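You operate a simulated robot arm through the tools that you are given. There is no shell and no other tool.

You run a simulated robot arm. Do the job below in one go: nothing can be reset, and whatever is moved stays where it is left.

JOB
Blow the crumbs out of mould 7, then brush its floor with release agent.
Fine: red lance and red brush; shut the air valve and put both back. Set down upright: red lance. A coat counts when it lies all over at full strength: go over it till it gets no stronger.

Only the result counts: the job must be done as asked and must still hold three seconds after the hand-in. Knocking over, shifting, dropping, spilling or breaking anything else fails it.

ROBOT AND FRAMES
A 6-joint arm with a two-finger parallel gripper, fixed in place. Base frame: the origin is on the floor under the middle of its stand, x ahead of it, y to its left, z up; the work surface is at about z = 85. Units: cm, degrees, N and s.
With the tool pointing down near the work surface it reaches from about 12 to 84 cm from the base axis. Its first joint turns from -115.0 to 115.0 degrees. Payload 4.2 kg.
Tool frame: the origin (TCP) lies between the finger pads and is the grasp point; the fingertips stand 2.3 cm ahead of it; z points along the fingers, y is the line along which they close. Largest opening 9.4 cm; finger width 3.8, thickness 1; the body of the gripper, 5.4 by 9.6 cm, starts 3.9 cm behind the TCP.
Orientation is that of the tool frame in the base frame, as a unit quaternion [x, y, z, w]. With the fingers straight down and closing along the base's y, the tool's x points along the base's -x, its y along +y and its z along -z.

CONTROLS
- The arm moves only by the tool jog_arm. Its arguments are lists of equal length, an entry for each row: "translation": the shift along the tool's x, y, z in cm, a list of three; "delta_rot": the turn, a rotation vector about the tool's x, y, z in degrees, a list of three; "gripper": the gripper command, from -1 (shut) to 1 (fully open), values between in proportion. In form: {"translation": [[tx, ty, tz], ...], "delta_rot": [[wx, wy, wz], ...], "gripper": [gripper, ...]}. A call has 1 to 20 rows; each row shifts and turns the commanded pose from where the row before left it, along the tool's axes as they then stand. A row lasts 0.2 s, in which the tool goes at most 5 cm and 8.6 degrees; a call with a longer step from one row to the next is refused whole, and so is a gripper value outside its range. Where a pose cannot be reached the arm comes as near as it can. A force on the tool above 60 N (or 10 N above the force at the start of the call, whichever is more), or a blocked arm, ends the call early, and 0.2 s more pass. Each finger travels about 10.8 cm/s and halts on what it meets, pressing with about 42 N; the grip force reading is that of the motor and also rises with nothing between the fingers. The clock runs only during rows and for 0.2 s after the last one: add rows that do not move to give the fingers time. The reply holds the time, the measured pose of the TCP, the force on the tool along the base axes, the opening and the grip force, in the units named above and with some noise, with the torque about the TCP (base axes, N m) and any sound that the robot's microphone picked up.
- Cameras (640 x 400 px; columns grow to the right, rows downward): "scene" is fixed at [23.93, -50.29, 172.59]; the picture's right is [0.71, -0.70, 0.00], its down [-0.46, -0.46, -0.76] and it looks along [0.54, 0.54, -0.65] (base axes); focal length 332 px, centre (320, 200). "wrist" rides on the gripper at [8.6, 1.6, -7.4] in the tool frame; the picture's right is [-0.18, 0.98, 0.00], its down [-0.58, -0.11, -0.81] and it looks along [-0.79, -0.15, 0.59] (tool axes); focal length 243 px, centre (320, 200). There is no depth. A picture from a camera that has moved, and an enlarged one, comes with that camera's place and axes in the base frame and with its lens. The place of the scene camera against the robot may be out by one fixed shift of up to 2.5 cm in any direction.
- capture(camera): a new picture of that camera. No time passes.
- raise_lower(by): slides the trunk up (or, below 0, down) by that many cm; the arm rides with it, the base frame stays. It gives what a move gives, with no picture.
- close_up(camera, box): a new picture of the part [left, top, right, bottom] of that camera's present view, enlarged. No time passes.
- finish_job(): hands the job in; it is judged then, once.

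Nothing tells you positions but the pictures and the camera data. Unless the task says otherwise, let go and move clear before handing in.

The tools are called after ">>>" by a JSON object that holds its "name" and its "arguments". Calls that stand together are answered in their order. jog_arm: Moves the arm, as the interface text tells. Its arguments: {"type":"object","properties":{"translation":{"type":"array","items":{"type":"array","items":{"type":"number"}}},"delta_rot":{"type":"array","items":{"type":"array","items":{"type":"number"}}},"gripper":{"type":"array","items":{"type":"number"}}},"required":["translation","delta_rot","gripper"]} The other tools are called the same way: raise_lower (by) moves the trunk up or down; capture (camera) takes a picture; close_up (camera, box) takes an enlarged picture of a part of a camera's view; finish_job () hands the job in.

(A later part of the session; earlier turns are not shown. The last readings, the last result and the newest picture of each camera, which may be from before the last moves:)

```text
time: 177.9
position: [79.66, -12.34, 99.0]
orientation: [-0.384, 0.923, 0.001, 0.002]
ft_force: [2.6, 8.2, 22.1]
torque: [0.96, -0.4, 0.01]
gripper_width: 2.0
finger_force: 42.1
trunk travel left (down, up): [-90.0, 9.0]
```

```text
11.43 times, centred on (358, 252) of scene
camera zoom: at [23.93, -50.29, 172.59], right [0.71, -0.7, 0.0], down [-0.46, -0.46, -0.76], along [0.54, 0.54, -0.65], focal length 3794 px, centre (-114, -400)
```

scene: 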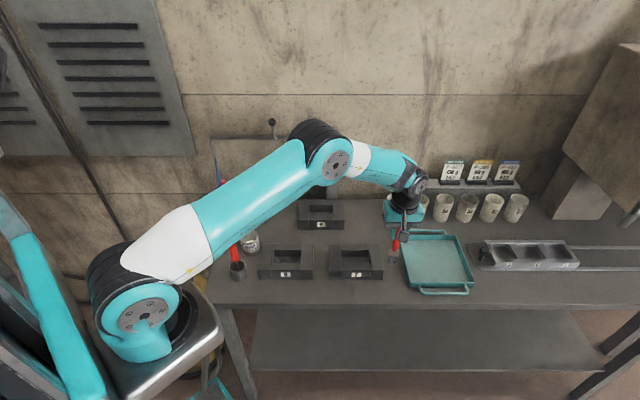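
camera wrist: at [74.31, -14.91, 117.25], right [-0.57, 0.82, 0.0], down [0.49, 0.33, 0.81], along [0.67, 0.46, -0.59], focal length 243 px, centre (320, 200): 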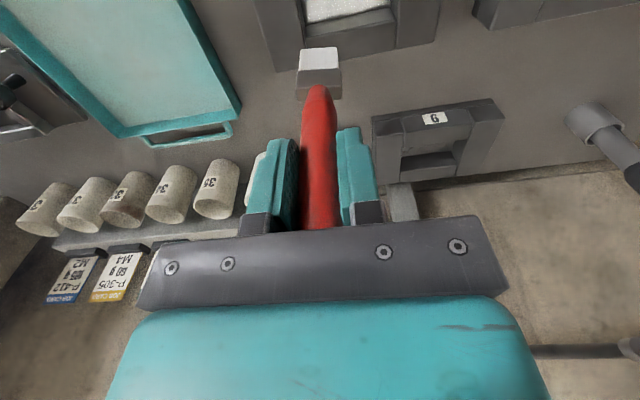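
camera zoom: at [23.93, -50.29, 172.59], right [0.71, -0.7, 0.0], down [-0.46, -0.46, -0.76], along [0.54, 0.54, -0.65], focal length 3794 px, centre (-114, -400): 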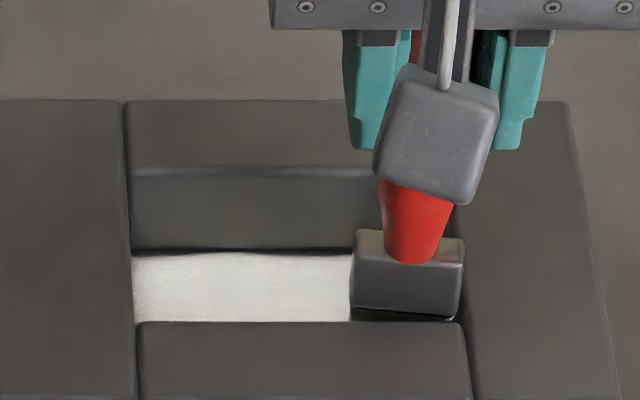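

>>> {"name": "jog_arm", "arguments": {"translation": [[0.2, 0, 0], [0, 0.8, 0], [0, 0.8, 0], [0, 0.8, 0], [0, 0.8, 0], [0, 0.8, 0], [0, 0.8, 0], [0, 0.8, 0], [0, 0.2, 0], [-0.7, 0, 0], [-0.7, 0, 0], [-0.7, 0, 0], [-0.7, 0, 0], [-0.7, 0, 0], [-0.3, 0, 0], [0, 0, 0]], "delta_rot": [[0, 0, 0], [0, 0, 0], [0, 0, 0], [0, 0, 0], [0, 0, 0], [0, 0, 0], [0, 0, 0], [0, 0, 0], [0, 0, 0], [0, 0, 0], [0, 0, 0], [0, 0, 0], [0, 0, 0], [0, 0, 0], [0, 0, 0], [0, 0, 0]], "gripper": [-1, -1, -1, -1, -1, -1, -1, -1, -1, -1, -1, -1, -1, -1, -1, -1]}}

>>> {"name": "close_up", "arguments": {"camera": "wrist", "box": [220, 0, 420, 125]}}

>>> {"name": "close_up", "arguments": {"camera": "scene", "box": [330, 235, 386, 270]}}

```text
time: 181.3
position: [78.03, -5.78, 98.9]
orientation: [-0.382, 0.924, 0.001, 0.002]
ft_force: [-9.7, -7.3, 22.2]
torque: [-0.69, 0.84, 0.13]
gripper_width: 2.01
finger_force: 41.8
trunk travel left (down, up): [-90.0, 9.0]
```

```text
3.20 times, centred on (320, 62) of wrist
camera zoom: at [70.72, -10.61, 106.33], right [-0.57, 0.82, 0.0], down [0.49, 0.33, 0.81], along [0.67, 0.46, -0.59], focal length 776 px, centre (320, 640)
```

zoom: 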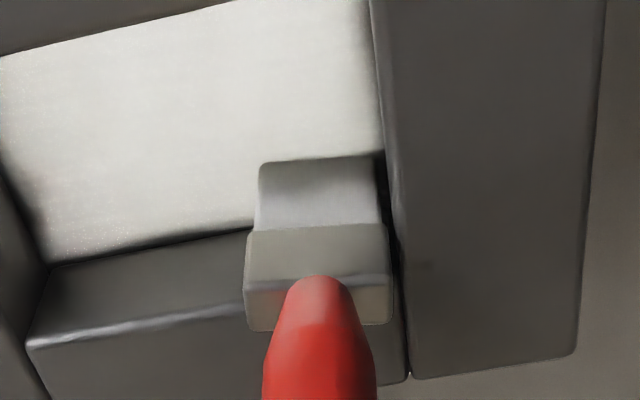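

```text
11.43 times, centred on (358, 252) of scene
camera zoom: at [23.93, -50.29, 172.59], right [0.71, -0.7, 0.0], down [-0.46, -0.46, -0.76], along [0.54, 0.54, -0.65], focal length 3794 px, centre (-114, -400)
```

zoom: 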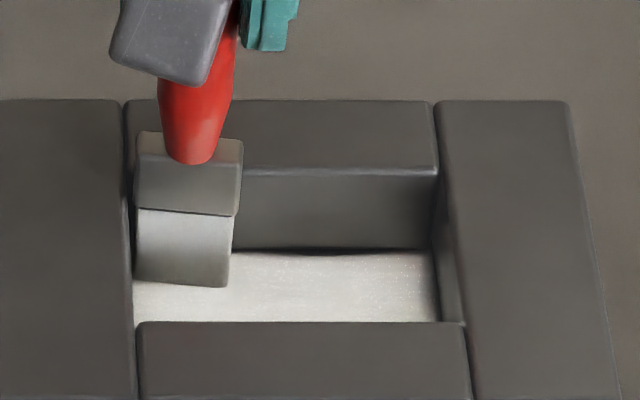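

>>> {"name": "jog_arm", "arguments": {"translation": [[-0.2, 0, 0], [0, -0.8, 0], [0, -0.8, 0], [0, -0.8, 0], [0, -0.8, 0], [0, -0.8, 0], [0, -0.8, 0], [0, -0.8, 0], [0, -0.2, 0], [0, 0, 0]], "delta_rot": [[0, 0, 0], [0, 0, 0], [0, 0, 0], [0, 0, 0], [0, 0, 0], [0, 0, 0], [0, 0, 0], [0, 0, 0], [0, 0, 0], [0, 0, 0]], "gripper": [-1, -1, -1, -1, -1, -1, -1, -1, -1, -1]}}

>>> {"name": "close_up", "arguments": {"camera": "wrist", "box": [220, 0, 420, 125]}}

>>> {"name": "close_up", "arguments": {"camera": "scene", "box": [330, 235, 386, 270]}}

```text
time: 183.5
position: [82.15, -9.61, 98.88]
orientation: [-0.384, 0.924, 0.002, 0.002]
ft_force: [-12.3, -0.9, 17.1]
torque: [0.05, 1.17, 0.12]
gripper_width: 2.03
finger_force: 41.9
trunk travel left (down, up): [-90.0, 9.0]
```

```text
3.20 times, centred on (320, 62) of wrist
camera zoom: at [74.99, -14.56, 106.3], right [-0.57, 0.82, 0.0], down [0.49, 0.33, 0.81], along [0.67, 0.46, -0.59], focal length 776 px, centre (320, 640)
```

zoom: 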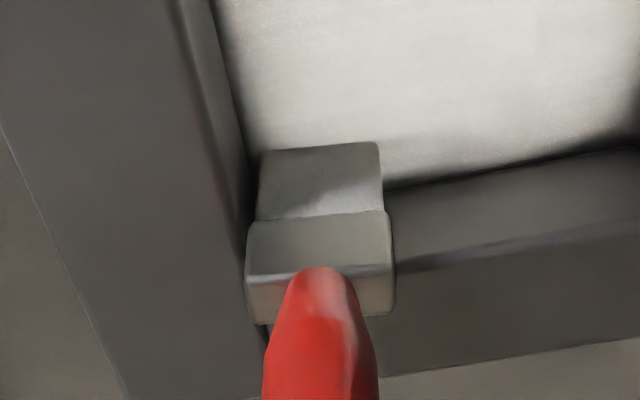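

```text
11.43 times, centred on (358, 252) of scene
camera zoom: at [23.93, -50.29, 172.59], right [0.71, -0.7, 0.0], down [-0.46, -0.46, -0.76], along [0.54, 0.54, -0.65], focal length 3794 px, centre (-114, -400)
```

zoom: 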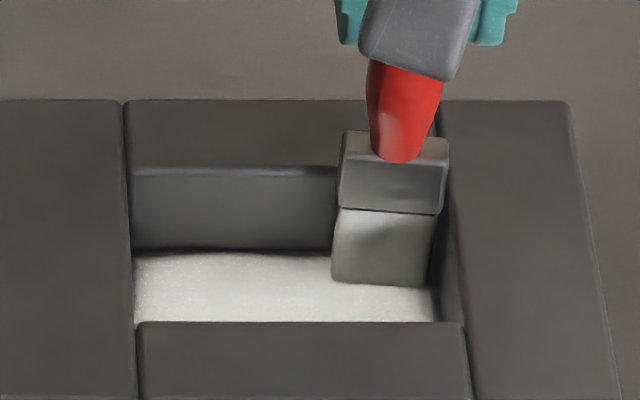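

The brush reaches all four walls. I re-dip for a fresh load and then give the whole floor another set of passes to be sure it's at full strength.

>>> {"name": "jog_arm", "arguments": {"translation": [[0.4, 0.2, -2], [0, 0, -4], [0, 0, -4], [0, 0, -4], [-3.0, 3.6, 0], [-3.0, 3.6, 0], [-3.0, 3.6, 0], [0, 3.6, 0], [0, 3.6, 0], [0, 3.6, 0], [0, 3.6, 0], [0, 3.6, 0], [1.3, 3.05, 0], [1.3, 3.05, 0], [1.3, 3.05, 0], [0, 0, 0]], "delta_rot": [[0, 0, 0], [0, 0, 0], [0, 0, 0], [0, 0, 0], [0, 0, 0], [0, 0, 0], [0, 0, 0], [0, 0, 0], [0, 0, 0], [0, 0, 0], [0, 0, 0], [0, 0, 0], [0, 0, 0], [0, 0, 0], [0, 0, 0], [0, 0, 0]], "gripper": [-1, -1, -1, -1, -1, -1, -1, -1, -1, -1, -1, -1, -1, -1, -1, -1]}}

>>> {"name": "capture", "arguments": {"camera": "wrist"}}

>>> {"name": "close_up", "arguments": {"camera": "wrist", "box": [240, 0, 400, 100]}}

>>> {"name": "close_up", "arguments": {"camera": "scene", "box": [330, 235, 386, 270]}}

```text
time: 186.9
position: [58.53, 20.49, 113.26]
orientation: [-0.383, 0.924, 0.002, 0.002]
ft_force: [0.1, -0.6, 0.1]
torque: [0.01, -0.01, 0.02]
gripper_width: 1.98
finger_force: 42.4
trunk travel left (down, up): [-90.0, 9.0]
```

```text
taken
camera wrist: at [51.28, 15.56, 120.53], right [-0.57, 0.82, 0.0], down [0.49, 0.33, 0.81], along [0.67, 0.46, -0.59], focal length 243 px, centre (320, 200)
```

wrist: 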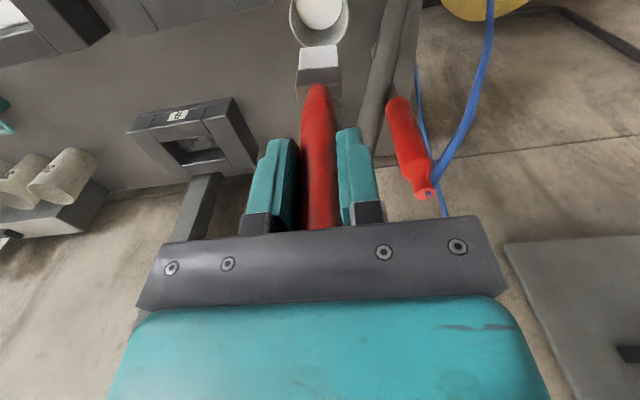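

```text
4.00 times, centred on (320, 50) of wrist
camera zoom: at [51.28, 15.56, 120.53], right [-0.57, 0.82, 0.0], down [0.49, 0.33, 0.81], along [0.67, 0.46, -0.59], focal length 970 px, centre (320, 800)
```

zoom: 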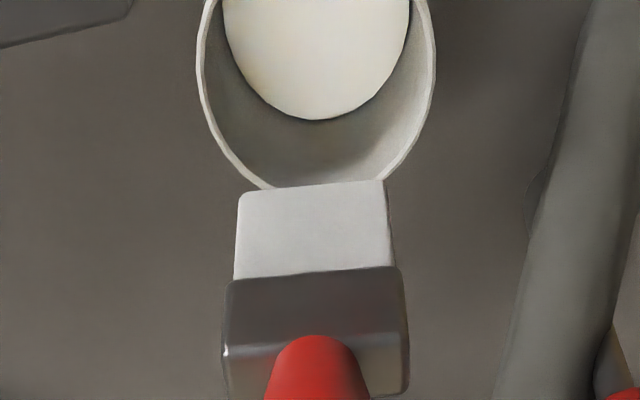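

```text
11.43 times, centred on (358, 252) of scene
camera zoom: at [23.93, -50.29, 172.59], right [0.71, -0.7, 0.0], down [-0.46, -0.46, -0.76], along [0.54, 0.54, -0.65], focal length 3794 px, centre (-114, -400)
```

zoom: 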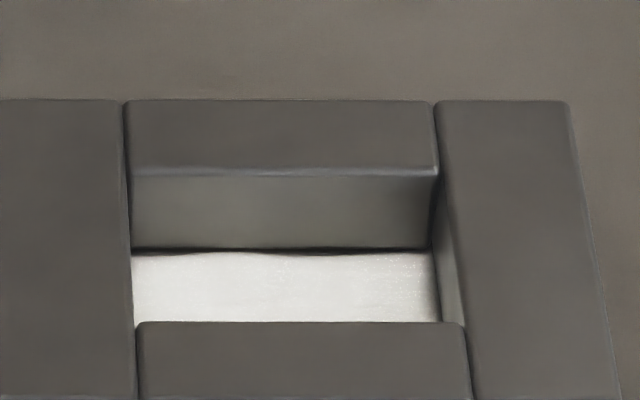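

>>> {"name": "jog_arm", "arguments": {"translation": [[-0.26, 0.09, 0], [0, 0, 4], [0, 0, 4], [0, 0, 3], [0, 0, 2], [0, 0, 0.4], [0, 0, 0]], "delta_rot": [[0, 0, 0], [0, 0, 0], [0, 0, 0], [0, 0, 0], [0, 0, 0], [0, 0, 0], [0, 0, 0]], "gripper": [-1, -1, -1, -1, -1, -1, -1]}}

>>> {"name": "close_up", "arguments": {"camera": "wrist", "box": [240, 0, 400, 100]}}

```text
time: 188.5
position: [58.69, 20.95, 99.47]
orientation: [-0.383, 0.924, 0.001, 0.001]
ft_force: [1.0, -0.2, 0.0]
torque: [0.02, -0.01, 0.01]
gripper_width: 2.01
finger_force: 42.2
trunk travel left (down, up): [-90.0, 9.0]
```

```text
4.00 times, centred on (320, 50) of wrist
camera zoom: at [51.46, 15.98, 106.89], right [-0.57, 0.82, 0.0], down [0.49, 0.33, 0.81], along [0.67, 0.46, -0.59], focal length 970 px, centre (320, 800)
```

zoom: 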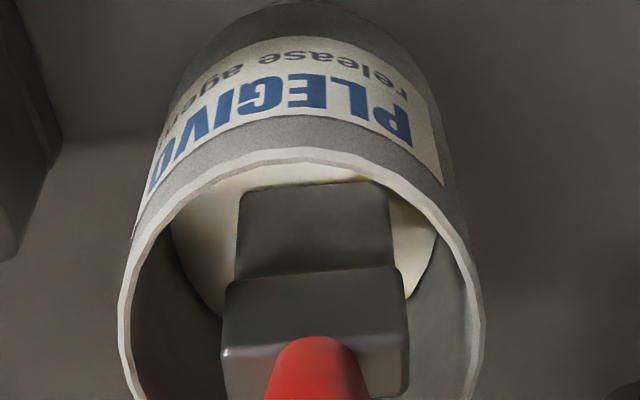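

>>> {"name": "jog_arm", "arguments": {"translation": [[0, 0, 0.15], [0, 0, 0.1], [0, 0, 0], [0, 0, 0]], "delta_rot": [[0, 0, 0], [0, 0, 0], [0, 0, 0], [0, 0, 0]], "gripper": [-1, -1, -1, -1]}}

```text
time: 189.5
position: [58.75, 20.9, 99.38]
orientation: [-0.384, 0.923, 0.002, 0.003]
ft_force: [-1.0, -2.2, 11.0]
torque: [-0.13, 0.13, -0.03]
gripper_width: 2.01
finger_force: 42.4
trunk travel left (down, up): [-90.0, 9.0]
```

>>> {"name": "jog_arm", "arguments": {"translation": [[0, 0, -0.1], [0, 0.3, 0], [0, -0.3, 0], [0, 0, 0], [0, 0, -3], [0, 0, -4], [0, 0, -4], [0, 0, -2.4], [0, 0, 0]], "delta_rot": [[0, 0, 0], [0, 0, 0], [0, 0, 0], [0, 0, 0], [0, 0, 0], [0, 0, 0], [0, 0, 0], [0, 0, 0], [0, 0, 0]], "gripper": [-1, -1, -1, -1, -1, -1, -1, -1, -1]}}

>>> {"name": "close_up", "arguments": {"camera": "wrist", "box": [240, 0, 400, 100]}}

```text
time: 191.5
position: [58.92, 20.72, 112.75]
orientation: [-0.384, 0.923, 0.002, 0.001]
ft_force: [0.2, 0.1, -0.5]
torque: [-0.02, -0.04, 0.02]
gripper_width: 1.98
finger_force: 41.2
trunk travel left (down, up): [-90.0, 9.0]
```

```text
4.00 times, centred on (320, 50) of wrist
camera zoom: at [51.63, 15.77, 120.17], right [-0.57, 0.82, 0.0], down [0.49, 0.33, 0.81], along [0.67, 0.46, -0.59], focal length 970 px, centre (320, 800)
```

zoom: 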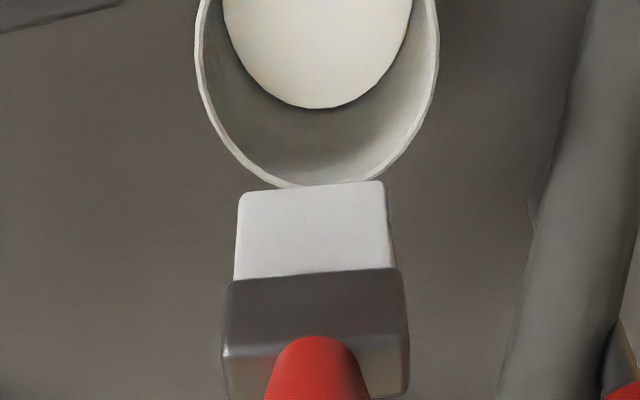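

>>> {"name": "jog_arm", "arguments": {"translation": [[-1.23, -3.03, 0], [-1.23, -3.03, 0], [-1.23, -3.03, 0], [0, -3.6, 0], [0, -3.6, 0], [0, -3.6, 0], [0, -3.6, 0], [0, -3.6, 0], [3.2, -3.5, 0], [3.2, -3.5, 0], [3.2, -3.5, 0], [0, 0, 0]], "delta_rot": [[0, 0, 0], [0, 0, 0], [0, 0, 0], [0, 0, 0], [0, 0, 0], [0, 0, 0], [0, 0, 0], [0, 0, 0], [0, 0, 0], [0, 0, 0], [0, 0, 0], [0, 0, 0]], "gripper": [-1, -1, -1, -1, -1, -1, -1, -1, -1, -1, -1, -1]}}

>>> {"name": "capture", "arguments": {"camera": "wrist"}}

```text
time: 194.1
position: [81.27, -9.87, 112.46]
orientation: [-0.384, 0.923, 0.002, 0.001]
ft_force: [0.6, 1.4, 0.5]
torque: [0.05, 0.01, 0.0]
gripper_width: 1.99
finger_force: 41.6
trunk travel left (down, up): [-90.0, 9.0]
```

```text
taken
camera wrist: at [73.92, -14.95, 119.98], right [-0.57, 0.82, 0.0], down [0.49, 0.33, 0.81], along [0.67, 0.46, -0.59], focal length 243 px, centre (320, 200)
```

wrist: 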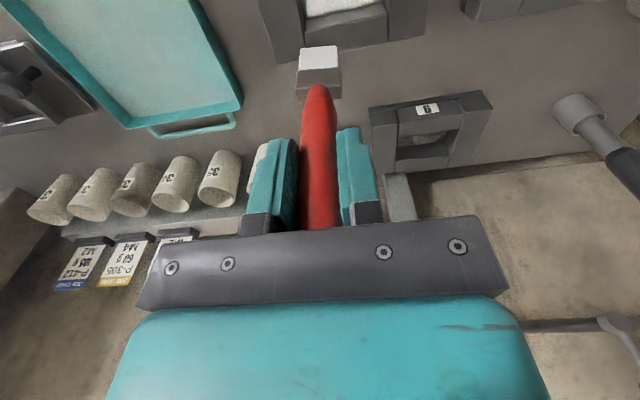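

>>> {"name": "jog_arm", "arguments": {"translation": [[0, 0, 4], [0, 0, 4], [0, 0, 3.5], [0, 0, 1.6], [0, 0, 0.6], [0, 0, 0.1], [0, 0, 0]], "delta_rot": [[0, 0, 0], [0, 0, 0], [0, 0, 0], [0, 0, 0], [0, 0, 0], [0, 0, 0], [0, 0, 0]], "gripper": [-1, -1, -1, -1, -1, -1, -1]}}

```text
time: 195.7
position: [81.16, -9.94, 98.86]
orientation: [-0.384, 0.923, 0.002, 0.002]
ft_force: [0.0, 0.3, 5.8]
torque: [0.02, 0.1, -0.02]
gripper_width: 2.01
finger_force: 41.9
trunk travel left (down, up): [-90.0, 9.0]
```

>>> {"name": "jog_arm", "arguments": {"translation": [[0, 0, 0.07], [0, -0.5, 0], [-0.7, 0, 0], [0, 0.8, 0], [0, 0.8, 0], [0, 0.8, 0], [0, 0.8, 0], [0, 0.8, 0], [0, 0.8, 0], [0, 0.9, 0], [0.8, 0, 0], [0, -0.8, 0], [0, -0.8, 0], [0, -0.8, 0], [0, -0.8, 0], [0, -0.8, 0], [0, -0.8, 0], [0, -0.9, 0], [0, 0, 0]], "delta_rot": [[0, 0, 0], [0, 0, 0], [0, 0, 0], [0, 0, 0], [0, 0, 0], [0, 0, 0], [0, 0, 0], [0, 0, 0], [0, 0, 0], [0, 0, 0], [0, 0, 0], [0, 0, 0], [0, 0, 0], [0, 0, 0], [0, 0, 0], [0, 0, 0], [0, 0, 0], [0, 0, 0], [0, 0, 0]], "gripper": [-1, -1, -1, -1, -1, -1, -1, -1, -1, -1, -1, -1, -1, -1, -1, -1, -1, -1, -1]}}

>>> {"name": "jog_arm", "arguments": {"translation": [[0.8, 0, 0], [0, 0.8, 0], [0, 0.8, 0], [0, 0.8, 0], [0, 0.8, 0], [0, 0.8, 0], [0, 0.8, 0], [0, 0.9, 0], [0.8, 0, 0], [0, -0.8, 0], [0, -0.8, 0], [0, -0.8, 0], [0, -0.8, 0], [0, -0.8, 0], [0, -0.8, 0], [0, -0.9, 0], [0.8, 0, 0], [0, 0, 0]], "delta_rot": [[0, 0, 0], [0, 0, 0], [0, 0, 0], [0, 0, 0], [0, 0, 0], [0, 0, 0], [0, 0, 0], [0, 0, 0], [0, 0, 0], [0, 0, 0], [0, 0, 0], [0, 0, 0], [0, 0, 0], [0, 0, 0], [0, 0, 0], [0, 0, 0], [0, 0, 0], [0, 0, 0]], "gripper": [-1, -1, -1, -1, -1, -1, -1, -1, -1, -1, -1, -1, -1, -1, -1, -1, -1, -1]}}

>>> {"name": "close_up", "arguments": {"camera": "wrist", "box": [220, 0, 420, 125]}}

>>> {"name": "close_up", "arguments": {"camera": "scene", "box": [330, 235, 386, 270]}}

```text
time: 199.7
position: [81.52, -10.31, 98.95]
orientation: [-0.384, 0.923, 0.001, 0.002]
ft_force: [-2.8, 3.7, 18.9]
torque: [0.45, 0.35, 0.02]
gripper_width: 2.02
finger_force: 42.4
trunk travel left (down, up): [-90.0, 9.0]
```

```text
time: 203.5
position: [79.86, -12.12, 98.85]
orientation: [-0.384, 0.923, 0.002, 0.003]
ft_force: [4.8, 1.6, 15.7]
torque: [0.37, -0.57, 0.01]
gripper_width: 2.0
finger_force: 42.0
trunk travel left (down, up): [-90.0, 9.0]
```

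```text
3.20 times, centred on (320, 62) of wrist
camera zoom: at [72.51, -16.91, 106.3], right [-0.57, 0.82, 0.0], down [0.48, 0.33, 0.81], along [0.67, 0.46, -0.59], focal length 776 px, centre (320, 640)
```

zoom: 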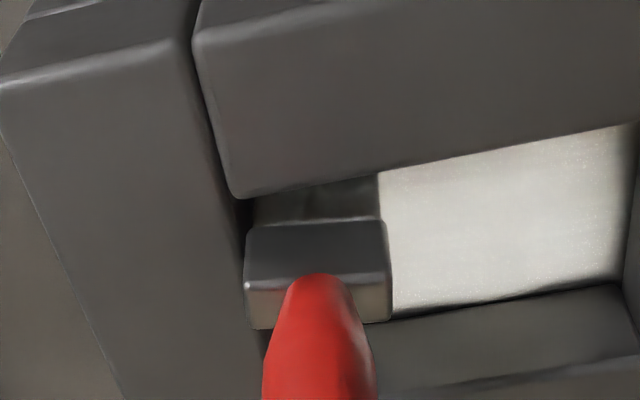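

```text
11.43 times, centred on (358, 252) of scene
camera zoom: at [23.93, -50.29, 172.59], right [0.71, -0.7, 0.0], down [-0.46, -0.46, -0.76], along [0.54, 0.54, -0.65], focal length 3794 px, centre (-114, -400)
```

zoom: 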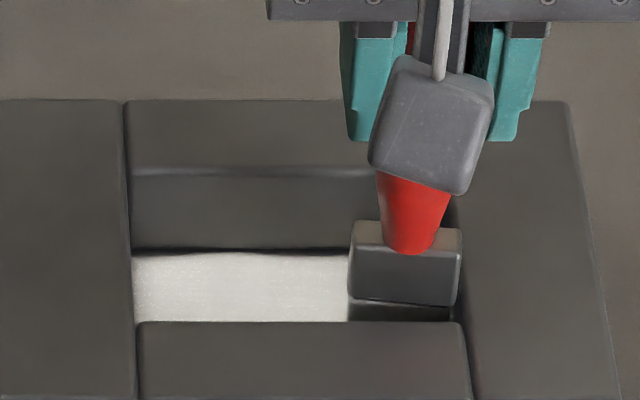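

>>> {"name": "jog_arm", "arguments": {"translation": [[0.45, 0, 0], [0, 0.8, 0], [0, 0.8, 0], [0, 0.8, 0], [0, 0.8, 0], [0, 0.8, 0], [0, 0.8, 0], [0, 0.95, 0], [-0.75, 0, 0], [-0.75, 0, 0], [-0.75, 0, 0], [-0.75, 0, 0], [-0.75, 0, 0], [0.75, 0, 0], [0.75, 0, 0], [0.75, 0, 0], [0.75, 0, 0], [0.75, 0, 0], [0, 0, 0]], "delta_rot": [[0, 0, 0], [0, 0, 0], [0, 0, 0], [0, 0, 0], [0, 0, 0], [0, 0, 0], [0, 0, 0], [0, 0, 0], [0, 0, 0], [0, 0, 0], [0, 0, 0], [0, 0, 0], [0, 0, 0], [0, 0, 0], [0, 0, 0], [0, 0, 0], [0, 0, 0], [0, 0, 0], [0, 0, 0]], "gripper": [-1, -1, -1, -1, -1, -1, -1, -1, -1, -1, -1, -1, -1, -1, -1, -1, -1, -1, -1]}}

>>> {"name": "jog_arm", "arguments": {"translation": [[0, -0.8, 0], [0, -0.8, 0], [0, -0.8, 0], [0, -0.8, 0], [0, -0.8, 0], [0, -0.8, 0], [0, -0.95, 0], [-0.75, 0, 0], [-0.75, 0, 0], [-0.75, 0, 0], [-0.75, 0, 0], [-0.75, 0, 0], [0.75, 0, 0], [0.75, 0, 0], [0.75, 0, 0], [0.75, 0, 0], [0, 0, 0]], "delta_rot": [[0, 0, 0], [0, 0, 0], [0, 0, 0], [0, 0, 0], [0, 0, 0], [0, 0, 0], [0, 0, 0], [0, 0, 0], [0, 0, 0], [0, 0, 0], [0, 0, 0], [0, 0, 0], [0, 0, 0], [0, 0, 0], [0, 0, 0], [0, 0, 0], [0, 0, 0]], "gripper": [-1, -1, -1, -1, -1, -1, -1, -1, -1, -1, -1, -1, -1, -1, -1, -1, -1]}}

>>> {"name": "close_up", "arguments": {"camera": "scene", "box": [330, 235, 386, 270]}}

```text
time: 207.5
position: [75.4, -8.14, 98.83]
orientation: [-0.384, 0.924, 0.002, 0.003]
ft_force: [6.1, 6.1, 26.0]
torque: [0.91, -0.64, -0.02]
gripper_width: 2.0
finger_force: 42.1
trunk travel left (down, up): [-90.0, 9.0]
```

```text
time: 211.1
position: [80.06, -11.78, 98.98]
orientation: [-0.384, 0.923, 0.002, 0.002]
ft_force: [2.5, 5.2, 16.9]
torque: [0.6, -0.38, 0.01]
gripper_width: 2.01
finger_force: 41.8
trunk travel left (down, up): [-90.0, 9.0]
```

```text
11.43 times, centred on (358, 252) of scene
camera zoom: at [23.93, -50.29, 172.59], right [0.71, -0.7, 0.0], down [-0.46, -0.46, -0.76], along [0.54, 0.54, -0.65], focal length 3794 px, centre (-114, -400)
```

zoom: 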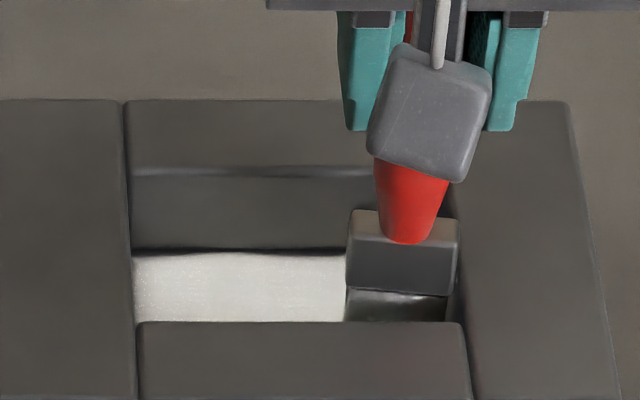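

Another full coverage done. I lift and take the same straight-down view to compare.

>>> {"name": "jog_arm", "arguments": {"translation": [[0, 0, -3], [0, 0, -4], [0, 0, -4], [-2.2, 4.07, 0], [-2.2, 4.07, 0], [-2.2, 4.07, 0], [0, 0, 0], [0, 0, 0], [0, 0, 0], [0, 0, 0]], "delta_rot": [[0, 0, 0], [0, 0, 0], [0, 0, 0], [0, 0, 0], [0, 0, 0], [0, 0, 0], [0, 7.33, 0], [0, 7.33, 0], [0, 7.33, 0], [0, 0, 0]], "gripper": [-1, -1, -1, -1, -1, -1, -1, -1, -1, -1]}}

>>> {"name": "close_up", "arguments": {"camera": "wrist", "box": [160, 0, 320, 100]}}

>>> {"name": "close_up", "arguments": {"camera": "scene", "box": [330, 235, 386, 270]}}

>>> {"name": "capture", "arguments": {"camera": "scene"}}

```text
time: 213.3
position: [75.91, 1.56, 109.95]
orientation: [-0.377, 0.907, -0.071, -0.175]
ft_force: [-0.3, -0.2, -0.9]
torque: [-0.02, 0.01, 0.04]
gripper_width: 2.01
finger_force: 42.7
trunk travel left (down, up): [-90.0, 9.0]
```

```text
4.00 times, centred on (240, 50) of wrist
camera zoom: at [71.07, -0.94, 119.97], right [-0.58, 0.82, -0.07], down [0.67, 0.52, 0.53], along [0.47, 0.26, -0.84], focal length 970 px, centre (640, 800)
```

zoom: 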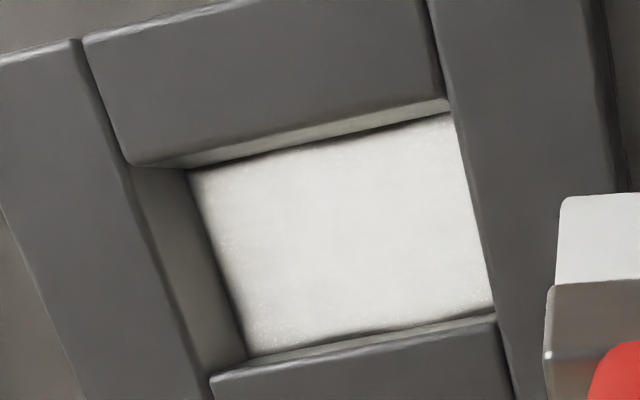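

```text
11.43 times, centred on (358, 252) of scene
camera zoom: at [23.93, -50.29, 172.59], right [0.71, -0.7, 0.0], down [-0.46, -0.46, -0.76], along [0.54, 0.54, -0.65], focal length 3794 px, centre (-114, -400)
```

zoom: 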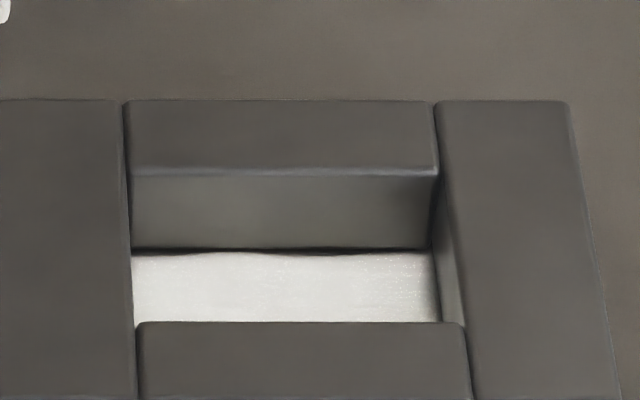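

```text
taken
```

scene: 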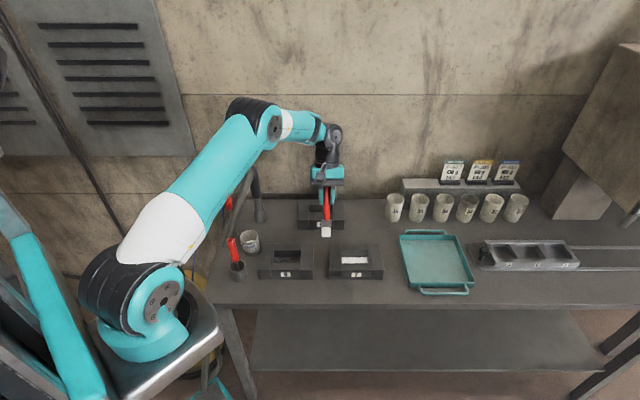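

>>> {"name": "close_up", "arguments": {"camera": "wrist", "box": [200, 35, 248, 95]}}

>>> {"name": "close_up", "arguments": {"camera": "wrist", "box": [235, 20, 295, 95]}}

```text
6.67 times, centred on (224, 65) of wrist
camera zoom: at [71.07, -0.94, 119.97], right [-0.58, 0.82, -0.07], down [0.67, 0.52, 0.53], along [0.47, 0.26, -0.84], focal length 1618 px, centre (960, 1100)
```

zoom: 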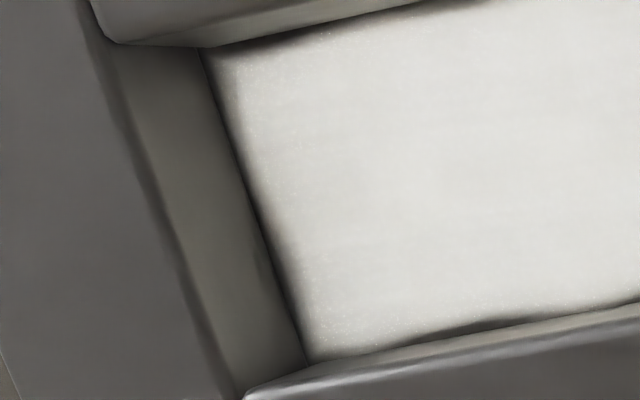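

```text
5.33 times, centred on (265, 58) of wrist
camera zoom: at [71.07, -0.94, 119.97], right [-0.58, 0.82, -0.07], down [0.67, 0.52, 0.53], along [0.47, 0.26, -0.84], focal length 1294 px, centre (613, 960)
```

zoom: 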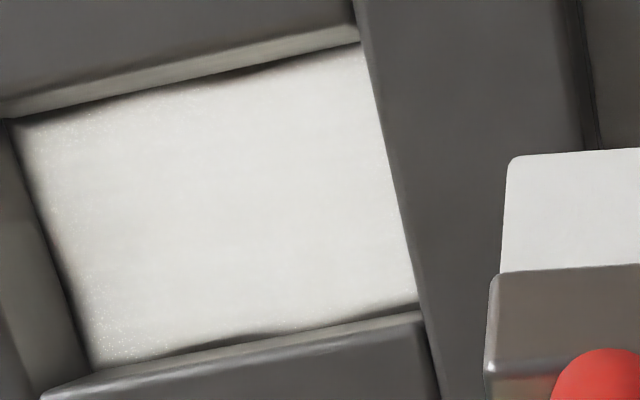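

The centre is saturated and unchanged, but thin strips along the walls could still be weak, so I'll run slightly closer to each wall with gentle contact.

>>> {"name": "jog_arm", "arguments": {"translation": [[0, 0, 0], [0, 0, 0], [0, 0, 0], [1.47, -3.97, 0], [1.47, -3.97, 0], [1.47, -3.97, 0], [0, 0, 4], [0, 0, 4], [0, 0, 2.3], [0, 0, 0.7], [0, 0, 0]], "delta_rot": [[0, -7.33, 0], [0, -7.33, 0], [0, -7.33, 0], [0, 0, 0], [0, 0, 0], [0, 0, 0], [0, 0, 0], [0, 0, 0], [0, 0, 0], [0, 0, 0], [0, 0, 0]], "gripper": [-1, -1, -1, -1, -1, -1, -1, -1, -1, -1, -1]}}

>>> {"name": "close_up", "arguments": {"camera": "wrist", "box": [220, 0, 420, 125]}}

```text
time: 215.7
position: [81.35, -10.05, 98.89]
orientation: [-0.383, 0.924, 0.002, 0.003]
ft_force: [-3.0, -1.6, 17.9]
torque: [-0.12, 0.44, -0.02]
gripper_width: 1.98
finger_force: 42.1
trunk travel left (down, up): [-90.0, 9.0]
```

```text
3.20 times, centred on (320, 62) of wrist
camera zoom: at [74.06, -14.97, 106.32], right [-0.57, 0.82, 0.0], down [0.48, 0.33, 0.81], along [0.67, 0.46, -0.59], focal length 776 px, centre (320, 640)
```

zoom: 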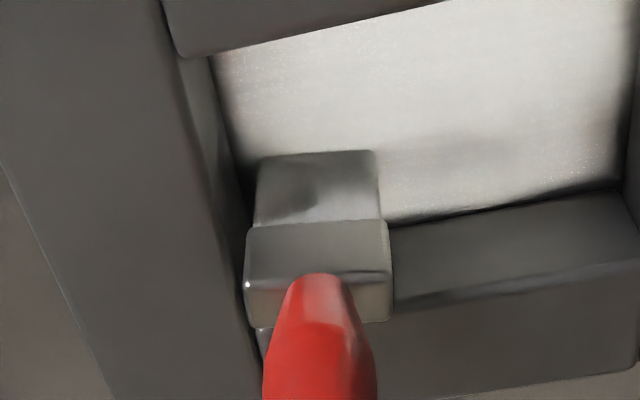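

>>> {"name": "jog_arm", "arguments": {"translation": [[0, -0.3, 0], [0, -0.2, 0], [-0.8, 0, 0], [0.7, 0, 0], [0.7, 0, 0], [0.7, 0, 0], [0.7, 0, 0], [0.7, 0, 0], [0.4, 0, 0], [-0.7, 0, 0], [-0.7, 0, 0], [-0.7, 0, 0], [-0.7, 0, 0], [-0.7, 0, 0], [0.7, 0, 0], [0.7, 0, 0], [0.7, 0, 0], [0.7, 0, 0], [0.7, 0, 0], [0, 0, 0]], "delta_rot": [[0, 0, 0], [0, 0, 0], [0, 0, 0], [0, 0, 0], [0, 0, 0], [0, 0, 0], [0, 0, 0], [0, 0, 0], [0, 0, 0], [0, 0, 0], [0, 0, 0], [0, 0, 0], [0, 0, 0], [0, 0, 0], [0, 0, 0], [0, 0, 0], [0, 0, 0], [0, 0, 0], [0, 0, 0], [0, 0, 0]], "gripper": [-1, -1, -1, -1, -1, -1, -1, -1, -1, -1, -1, -1, -1, -1, -1, -1, -1, -1, -1, -1]}}

>>> {"name": "jog_arm", "arguments": {"translation": [[0.1, 0, 0], [0, 0.8, 0], [0, 0.8, 0], [0, 0.8, 0], [0, 0.8, 0], [0, 0.8, 0], [0, 0.8, 0], [0, 0.8, 0], [0, 0.4, 0], [-0.75, 0, 0], [-0.75, 0, 0], [-0.75, 0, 0], [-0.75, 0, 0], [-0.75, 0, 0], [-0.2, 0, 0], [0, 0, 0]], "delta_rot": [[0, 0, 0], [0, 0, 0], [0, 0, 0], [0, 0, 0], [0, 0, 0], [0, 0, 0], [0, 0, 0], [0, 0, 0], [0, 0, 0], [0, 0, 0], [0, 0, 0], [0, 0, 0], [0, 0, 0], [0, 0, 0], [0, 0, 0], [0, 0, 0]], "gripper": [-1, -1, -1, -1, -1, -1, -1, -1, -1, -1, -1, -1, -1, -1, -1, -1]}}

>>> {"name": "close_up", "arguments": {"camera": "wrist", "box": [220, 0, 420, 125]}}

>>> {"name": "close_up", "arguments": {"camera": "scene", "box": [320, 230, 396, 280]}}

```text
time: 219.9
position: [79.51, -12.37, 98.87]
orientation: [-0.384, 0.923, 0.002, 0.002]
ft_force: [-1.8, 15.0, 16.9]
torque: [1.51, -0.07, 0.07]
gripper_width: 2.03
finger_force: 42.2
trunk travel left (down, up): [-90.0, 9.0]
```

```text
time: 223.3
position: [77.99, -5.66, 98.94]
orientation: [-0.383, 0.924, 0.002, 0.001]
ft_force: [-7.4, -6.2, 18.2]
torque: [-0.53, 0.7, 0.1]
gripper_width: 2.02
finger_force: 42.2
trunk travel left (down, up): [-90.0, 9.0]
```

```text
3.20 times, centred on (320, 62) of wrist
camera zoom: at [70.69, -10.61, 106.32], right [-0.57, 0.82, 0.0], down [0.49, 0.33, 0.81], along [0.67, 0.46, -0.59], focal length 776 px, centre (320, 640)
```

zoom: 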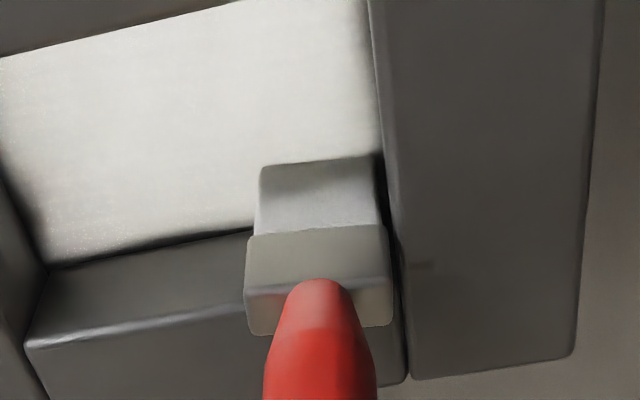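

```text
8.00 times, centred on (358, 255) of scene
camera zoom: at [23.93, -50.29, 172.59], right [0.71, -0.7, 0.0], down [-0.46, -0.46, -0.76], along [0.54, 0.54, -0.65], focal length 2656 px, centre (16, -240)
```

zoom: 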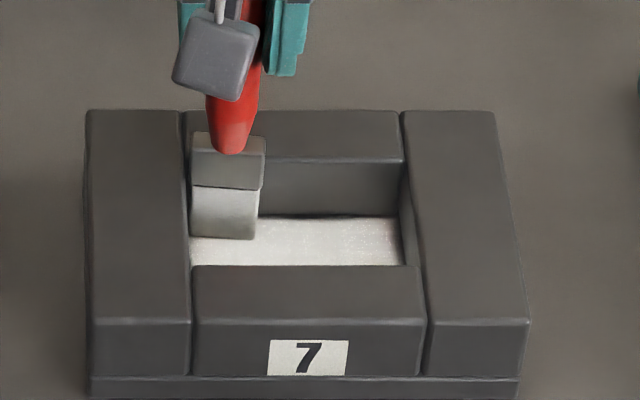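

>>> {"name": "jog_arm", "arguments": {"translation": [[-0.15, 0, 0], [0, -0.8, 0], [0, -0.8, 0], [0, -0.8, 0], [0, -0.8, 0], [0, -0.8, 0], [0, -0.8, 0], [0, -0.8, 0], [0, -0.2, 0], [0, 0.8, 0], [0, 0.8, 0], [0, 0.8, 0], [0, 0.8, 0], [0, 0.8, 0], [0, 0.8, 0], [0, 0.8, 0], [0, 0, 0]], "delta_rot": [[0, 0, 0], [0, 0, 0], [0, 0, 0], [0, 0, 0], [0, 0, 0], [0, 0, 0], [0, 0, 0], [0, 0, 0], [0, 0, 0], [0, 0, 0], [0, 0, 0], [0, 0, 0], [0, 0, 0], [0, 0, 0], [0, 0, 0], [0, 0, 0], [0, 0, 0]], "gripper": [-1, -1, -1, -1, -1, -1, -1, -1, -1, -1, -1, -1, -1, -1, -1, -1, -1]}}

>>> {"name": "jog_arm", "arguments": {"translation": [[0.9, 0, 0], [0.9, 0, 0], [0.9, 0, 0], [0.9, 0, 0], [0, -0.8, 0], [0, -0.8, 0], [0, -0.8, 0], [0, -0.8, 0], [0, -0.8, 0], [0, -0.8, 0], [0, -0.8, 0], [-0.9, 0, 0], [0, 0.8, 0], [0, 0.8, 0], [0, 0.8, 0], [0, 0.8, 0], [0, 0.8, 0], [0, 0.8, 0], [0, 0, 0]], "delta_rot": [[0, 0, 0], [0, 0, 0], [0, 0, 0], [0, 0, 0], [0, 0, 0], [0, 0, 0], [0, 0, 0], [0, 0, 0], [0, 0, 0], [0, 0, 0], [0, 0, 0], [0, 0, 0], [0, 0, 0], [0, 0, 0], [0, 0, 0], [0, 0, 0], [0, 0, 0], [0, 0, 0], [0, 0, 0]], "gripper": [-1, -1, -1, -1, -1, -1, -1, -1, -1, -1, -1, -1, -1, -1, -1, -1, -1, -1, -1]}}

>>> {"name": "close_up", "arguments": {"camera": "wrist", "box": [220, 0, 420, 125]}}

```text
time: 226.9
position: [78.29, -5.7, 98.96]
orientation: [-0.384, 0.923, 0.002, 0.002]
ft_force: [-1.0, -9.7, 20.1]
torque: [-1.01, -0.04, 0.11]
gripper_width: 2.01
finger_force: 41.9
trunk travel left (down, up): [-90.0, 9.0]
```

```text
time: 230.9
position: [76.92, -8.15, 98.95]
orientation: [-0.384, 0.923, 0.002, 0.002]
ft_force: [3.8, -2.4, 20.0]
torque: [-0.22, -0.38, 0.0]
gripper_width: 2.01
finger_force: 41.7
trunk travel left (down, up): [-90.0, 9.0]
```

```text
3.20 times, centred on (320, 62) of wrist
camera zoom: at [69.57, -13.03, 106.3], right [-0.57, 0.82, 0.0], down [0.49, 0.33, 0.81], along [0.67, 0.46, -0.59], focal length 776 px, centre (320, 640)
```

zoom: 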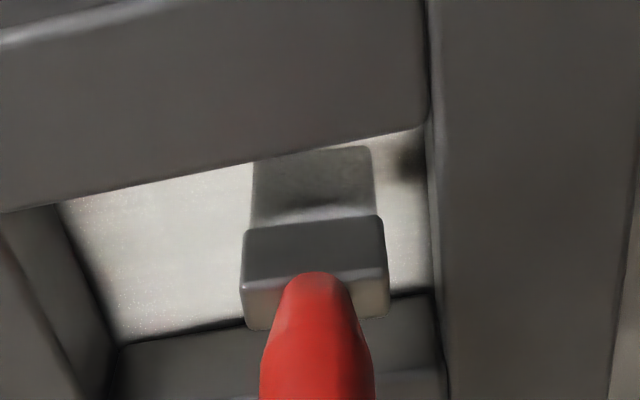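

I lift and inspect again, this time from the other side so the −e wall edge is visible.

>>> {"name": "jog_arm", "arguments": {"translation": [[0, 0, -3], [0, 0, -4], [0, 0, -4], [-2.6, -4.2, 0], [-2.6, -4.2, 0], [-1, -3, 0], [0, 0, 0], [0, 0, 0], [0, 0, 0], [0, 0, 0]], "delta_rot": [[0, 0, 0], [0, 0, 0], [0, 0, 0], [0, 0, 0], [0, 0, 0], [0, 0, 0], [0, 7.33, 0], [0, 7.33, 0], [0, 7.33, 0], [0, 0, 0]], "gripper": [-1, -1, -1, -1, -1, -1, -1, -1, -1, -1]}}

>>> {"name": "capture", "arguments": {"camera": "wrist"}}

>>> {"name": "close_up", "arguments": {"camera": "wrist", "box": [330, 0, 490, 100]}}

>>> {"name": "close_up", "arguments": {"camera": "scene", "box": [330, 235, 386, 270]}}

```text
time: 233.1
position: [85.05, -7.6, 109.77]
orientation: [-0.381, 0.92, -0.034, -0.087]
ft_force: [0.4, 0.8, -0.9]
torque: [-0.02, -0.01, -0.02]
gripper_width: 2.01
finger_force: 42.6
out of reach, approached as far as the arm can: row 7, 8, 9
trunk travel left (down, up): [-90.0, 9.0]
```

```text
taken
camera wrist: at [78.9, -11.42, 118.65], right [-0.57, 0.82, -0.03], down [0.59, 0.43, 0.68], along [0.57, 0.37, -0.73], focal length 243 px, centre (320, 200)
```

wrist: 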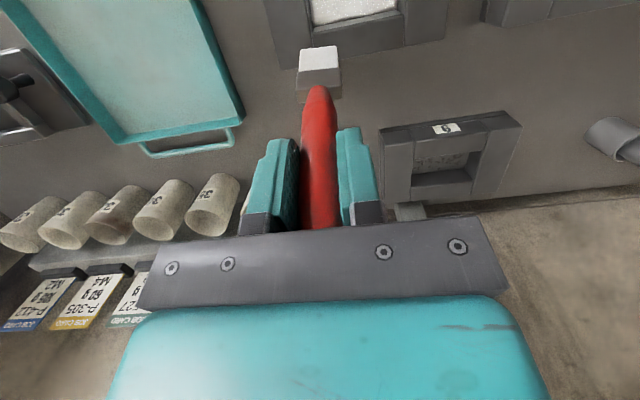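

```text
4.00 times, centred on (410, 50) of wrist
camera zoom: at [78.9, -11.42, 118.65], right [-0.57, 0.82, -0.03], down [0.59, 0.43, 0.68], along [0.57, 0.37, -0.73], focal length 970 px, centre (-40, 800)
```

zoom: 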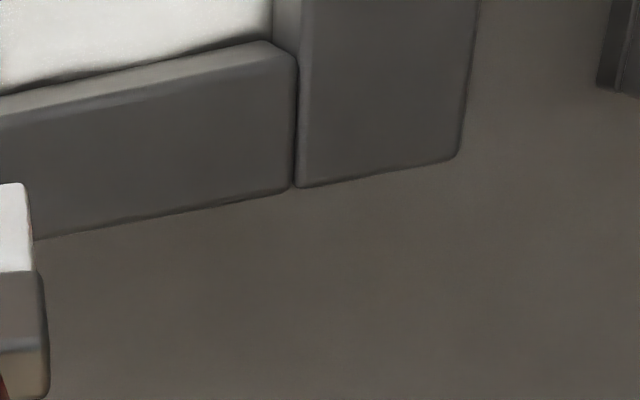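

```text
11.43 times, centred on (358, 252) of scene
camera zoom: at [23.93, -50.29, 172.59], right [0.71, -0.7, 0.0], down [-0.46, -0.46, -0.76], along [0.54, 0.54, -0.65], focal length 3794 px, centre (-114, -400)
```

zoom: 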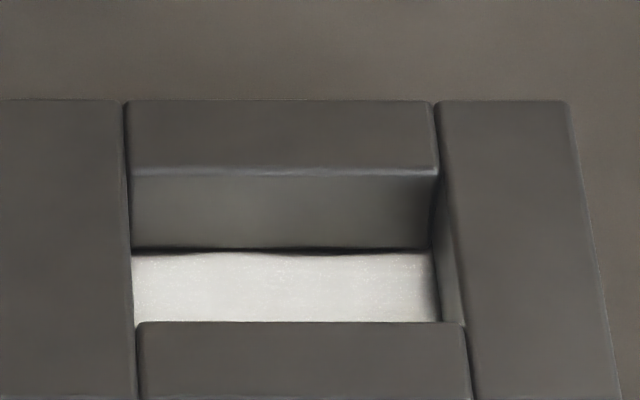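

>>> {"name": "jog_arm", "arguments": {"translation": [[3, -1, 0.5], [3, -1, 0.5], [0, -1, 0], [0, 0, 0]], "delta_rot": [[0, 0, 0], [0, 0, 0], [0, 0, 0], [0, 0, 0]], "gripper": [-1, -1, -1, -1]}}

>>> {"name": "capture", "arguments": {"camera": "wrist"}}

>>> {"name": "close_up", "arguments": {"camera": "wrist", "box": [330, 0, 470, 90]}}

```text
time: 234.1
position: [82.87, -14.26, 109.83]
orientation: [-0.381, 0.92, -0.036, -0.088]
ft_force: [0.8, -0.2, -0.8]
torque: [-0.01, -0.01, -0.01]
gripper_width: 2.02
finger_force: 42.4
trunk travel left (down, up): [-90.0, 9.0]
```

```text
taken
camera wrist: at [76.69, -18.03, 118.79], right [-0.57, 0.82, -0.03], down [0.59, 0.43, 0.68], along [0.58, 0.37, -0.73], focal length 243 px, centre (320, 200)
```

wrist: 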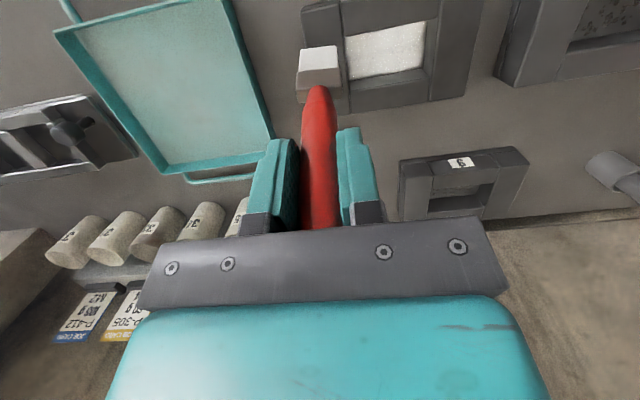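

```text
4.44 times, centred on (400, 45) of wrist
camera zoom: at [76.69, -18.03, 118.79], right [-0.57, 0.82, -0.03], down [0.59, 0.43, 0.68], along [0.58, 0.37, -0.73], focal length 1078 px, centre (-36, 889)
```

zoom: 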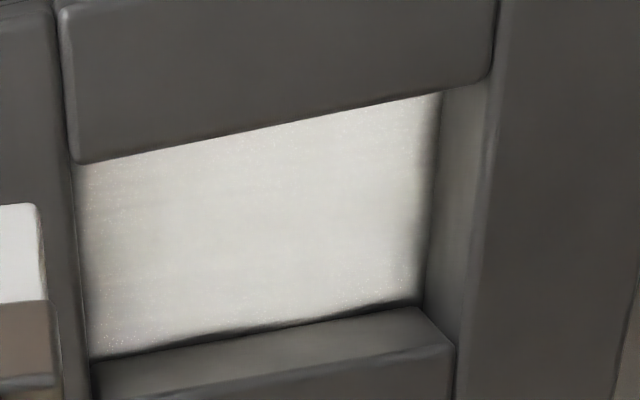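

The −e side shows the same soft shading as the +e side even though the bristles touched that wall, so it is corner shadow rather than missing coat. I check the front edge once more from the previous overhead viewpoint on the way back.

>>> {"name": "jog_arm", "arguments": {"translation": [[0, 0, 0], [0, 0, 0], [-1.6, 4.03, 0], [-1.6, 4.03, 0], [-1.6, 4.03, 0], [-1.6, 4.03, 0], [0, 0, 0], [0, 0, 0], [0, 0, 0], [0, 0, 0], [0, 0, 0]], "delta_rot": [[0, -5.25, 0], [0, -5.25, 0], [0, 0, 0], [0, 0, 0], [0, 0, 0], [0, 0, 0], [0, 7.33, 0], [0, 7.33, 0], [0, 7.33, 0], [0, 7.33, 0], [0, 0, 0]], "gripper": [-1, -1, -1, -1, -1, -1, -1, -1, -1, -1, -1]}}

>>> {"name": "close_up", "arguments": {"camera": "wrist", "box": [180, 0, 320, 90]}}

>>> {"name": "capture", "arguments": {"camera": "wrist"}}

```text
time: 236.5
position: [75.93, 1.94, 109.72]
orientation: [-0.376, 0.901, -0.084, -0.2]
ft_force: [-0.9, -0.1, -0.6]
torque: [0.03, 0.05, 0.01]
gripper_width: 1.98
finger_force: 42.1
out of reach, approached as far as the arm can: row 10
trunk travel left (down, up): [-90.0, 9.0]
```

```text
4.44 times, centred on (250, 45) of wrist
camera zoom: at [71.4, -0.19, 120.16], right [-0.58, 0.81, -0.08], down [0.69, 0.54, 0.48], along [0.44, 0.23, -0.87], focal length 1078 px, centre (631, 889)
```

zoom: 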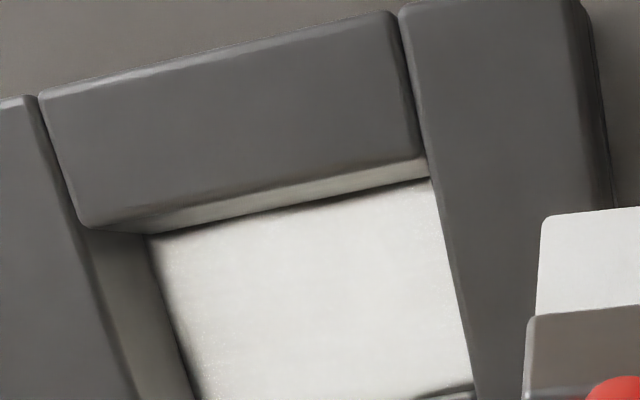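

```text
taken
camera wrist: at [71.4, -0.19, 120.16], right [-0.58, 0.81, -0.08], down [0.69, 0.54, 0.48], along [0.44, 0.23, -0.87], focal length 243 px, centre (320, 200)
```

wrist: 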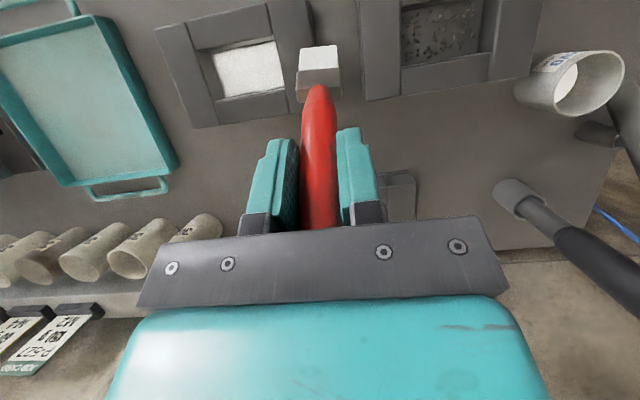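

The front edge is now coated right up to the wall; the coat is even and no longer gets stronger. I untilt and carry the brush back above its pot.

>>> {"name": "jog_arm", "arguments": {"translation": [[0, 0, 0], [0, 0, 0], [0, 0, 0], [0, 0, 0], [0, 0, -3.2], [-1.23, 4.08, 0], [-1.23, 4.08, 0], [-1.23, 4.08, 0], [-1.23, 4.08, 0], [1.29, 3.06, 0], [1.29, 3.06, 0], [1.29, 3.06, 0], [0, 0, 0]], "delta_rot": [[0, -6.25, 0], [0, -6.25, 0], [0, -6.25, 0], [0, -6.25, 0], [0, 0, 0], [0, 0, 0], [0, 0, 0], [0, 0, 0], [0, 0, 0], [0, 0, 0], [0, 0, 0], [0, 0, 0], [0, 0, 0]], "gripper": [-1, -1, -1, -1, -1, -1, -1, -1, -1, -1, -1, -1, -1]}}

>>> {"name": "capture", "arguments": {"camera": "wrist"}}

>>> {"name": "close_up", "arguments": {"camera": "wrist", "box": [240, 0, 400, 100]}}

>>> {"name": "close_up", "arguments": {"camera": "scene", "box": [200, 150, 300, 270]}}

```text
time: 239.3
position: [58.53, 20.47, 112.85]
orientation: [-0.385, 0.923, -0.001, 0.0]
ft_force: [0.1, -0.1, 0.4]
torque: [-0.02, -0.02, 0.02]
gripper_width: 2.0
finger_force: 42.5
trunk travel left (down, up): [-90.0, 9.0]
```

```text
taken
camera wrist: at [51.24, 15.7, 120.28], right [-0.57, 0.82, 0.0], down [0.49, 0.34, 0.81], along [0.66, 0.46, -0.59], focal length 243 px, centre (320, 200)
```

wrist: 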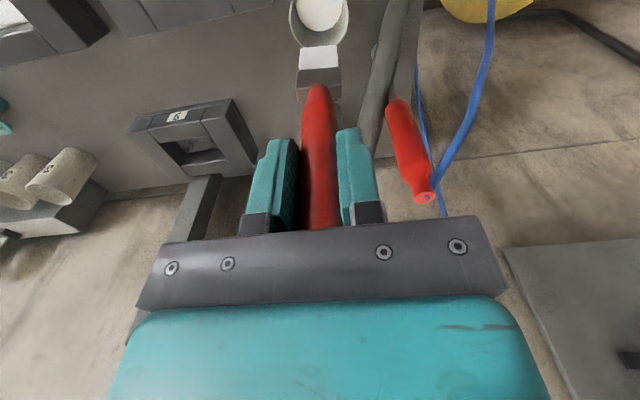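

```text
4.00 times, centred on (320, 50) of wrist
camera zoom: at [51.24, 15.7, 120.28], right [-0.57, 0.82, 0.0], down [0.49, 0.34, 0.81], along [0.66, 0.46, -0.59], focal length 970 px, centre (320, 800)
```

zoom: 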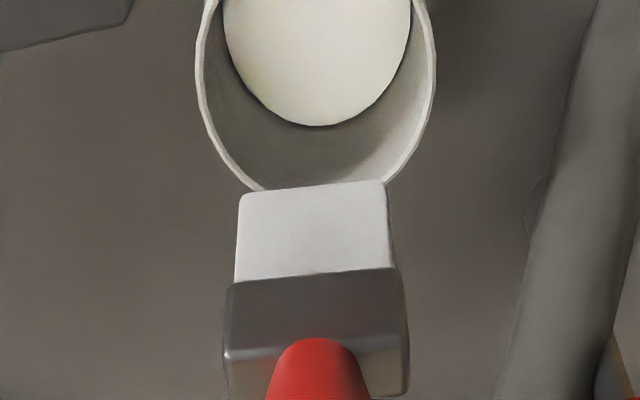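

```text
3.33 times, centred on (250, 210) of scene
camera zoom: at [23.93, -50.29, 172.59], right [0.71, -0.7, 0.0], down [-0.46, -0.46, -0.76], along [0.54, 0.54, -0.65], focal length 1107 px, centre (553, 167)
```

zoom: 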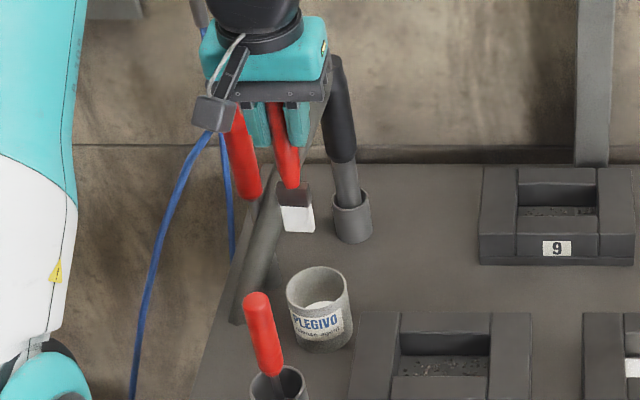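

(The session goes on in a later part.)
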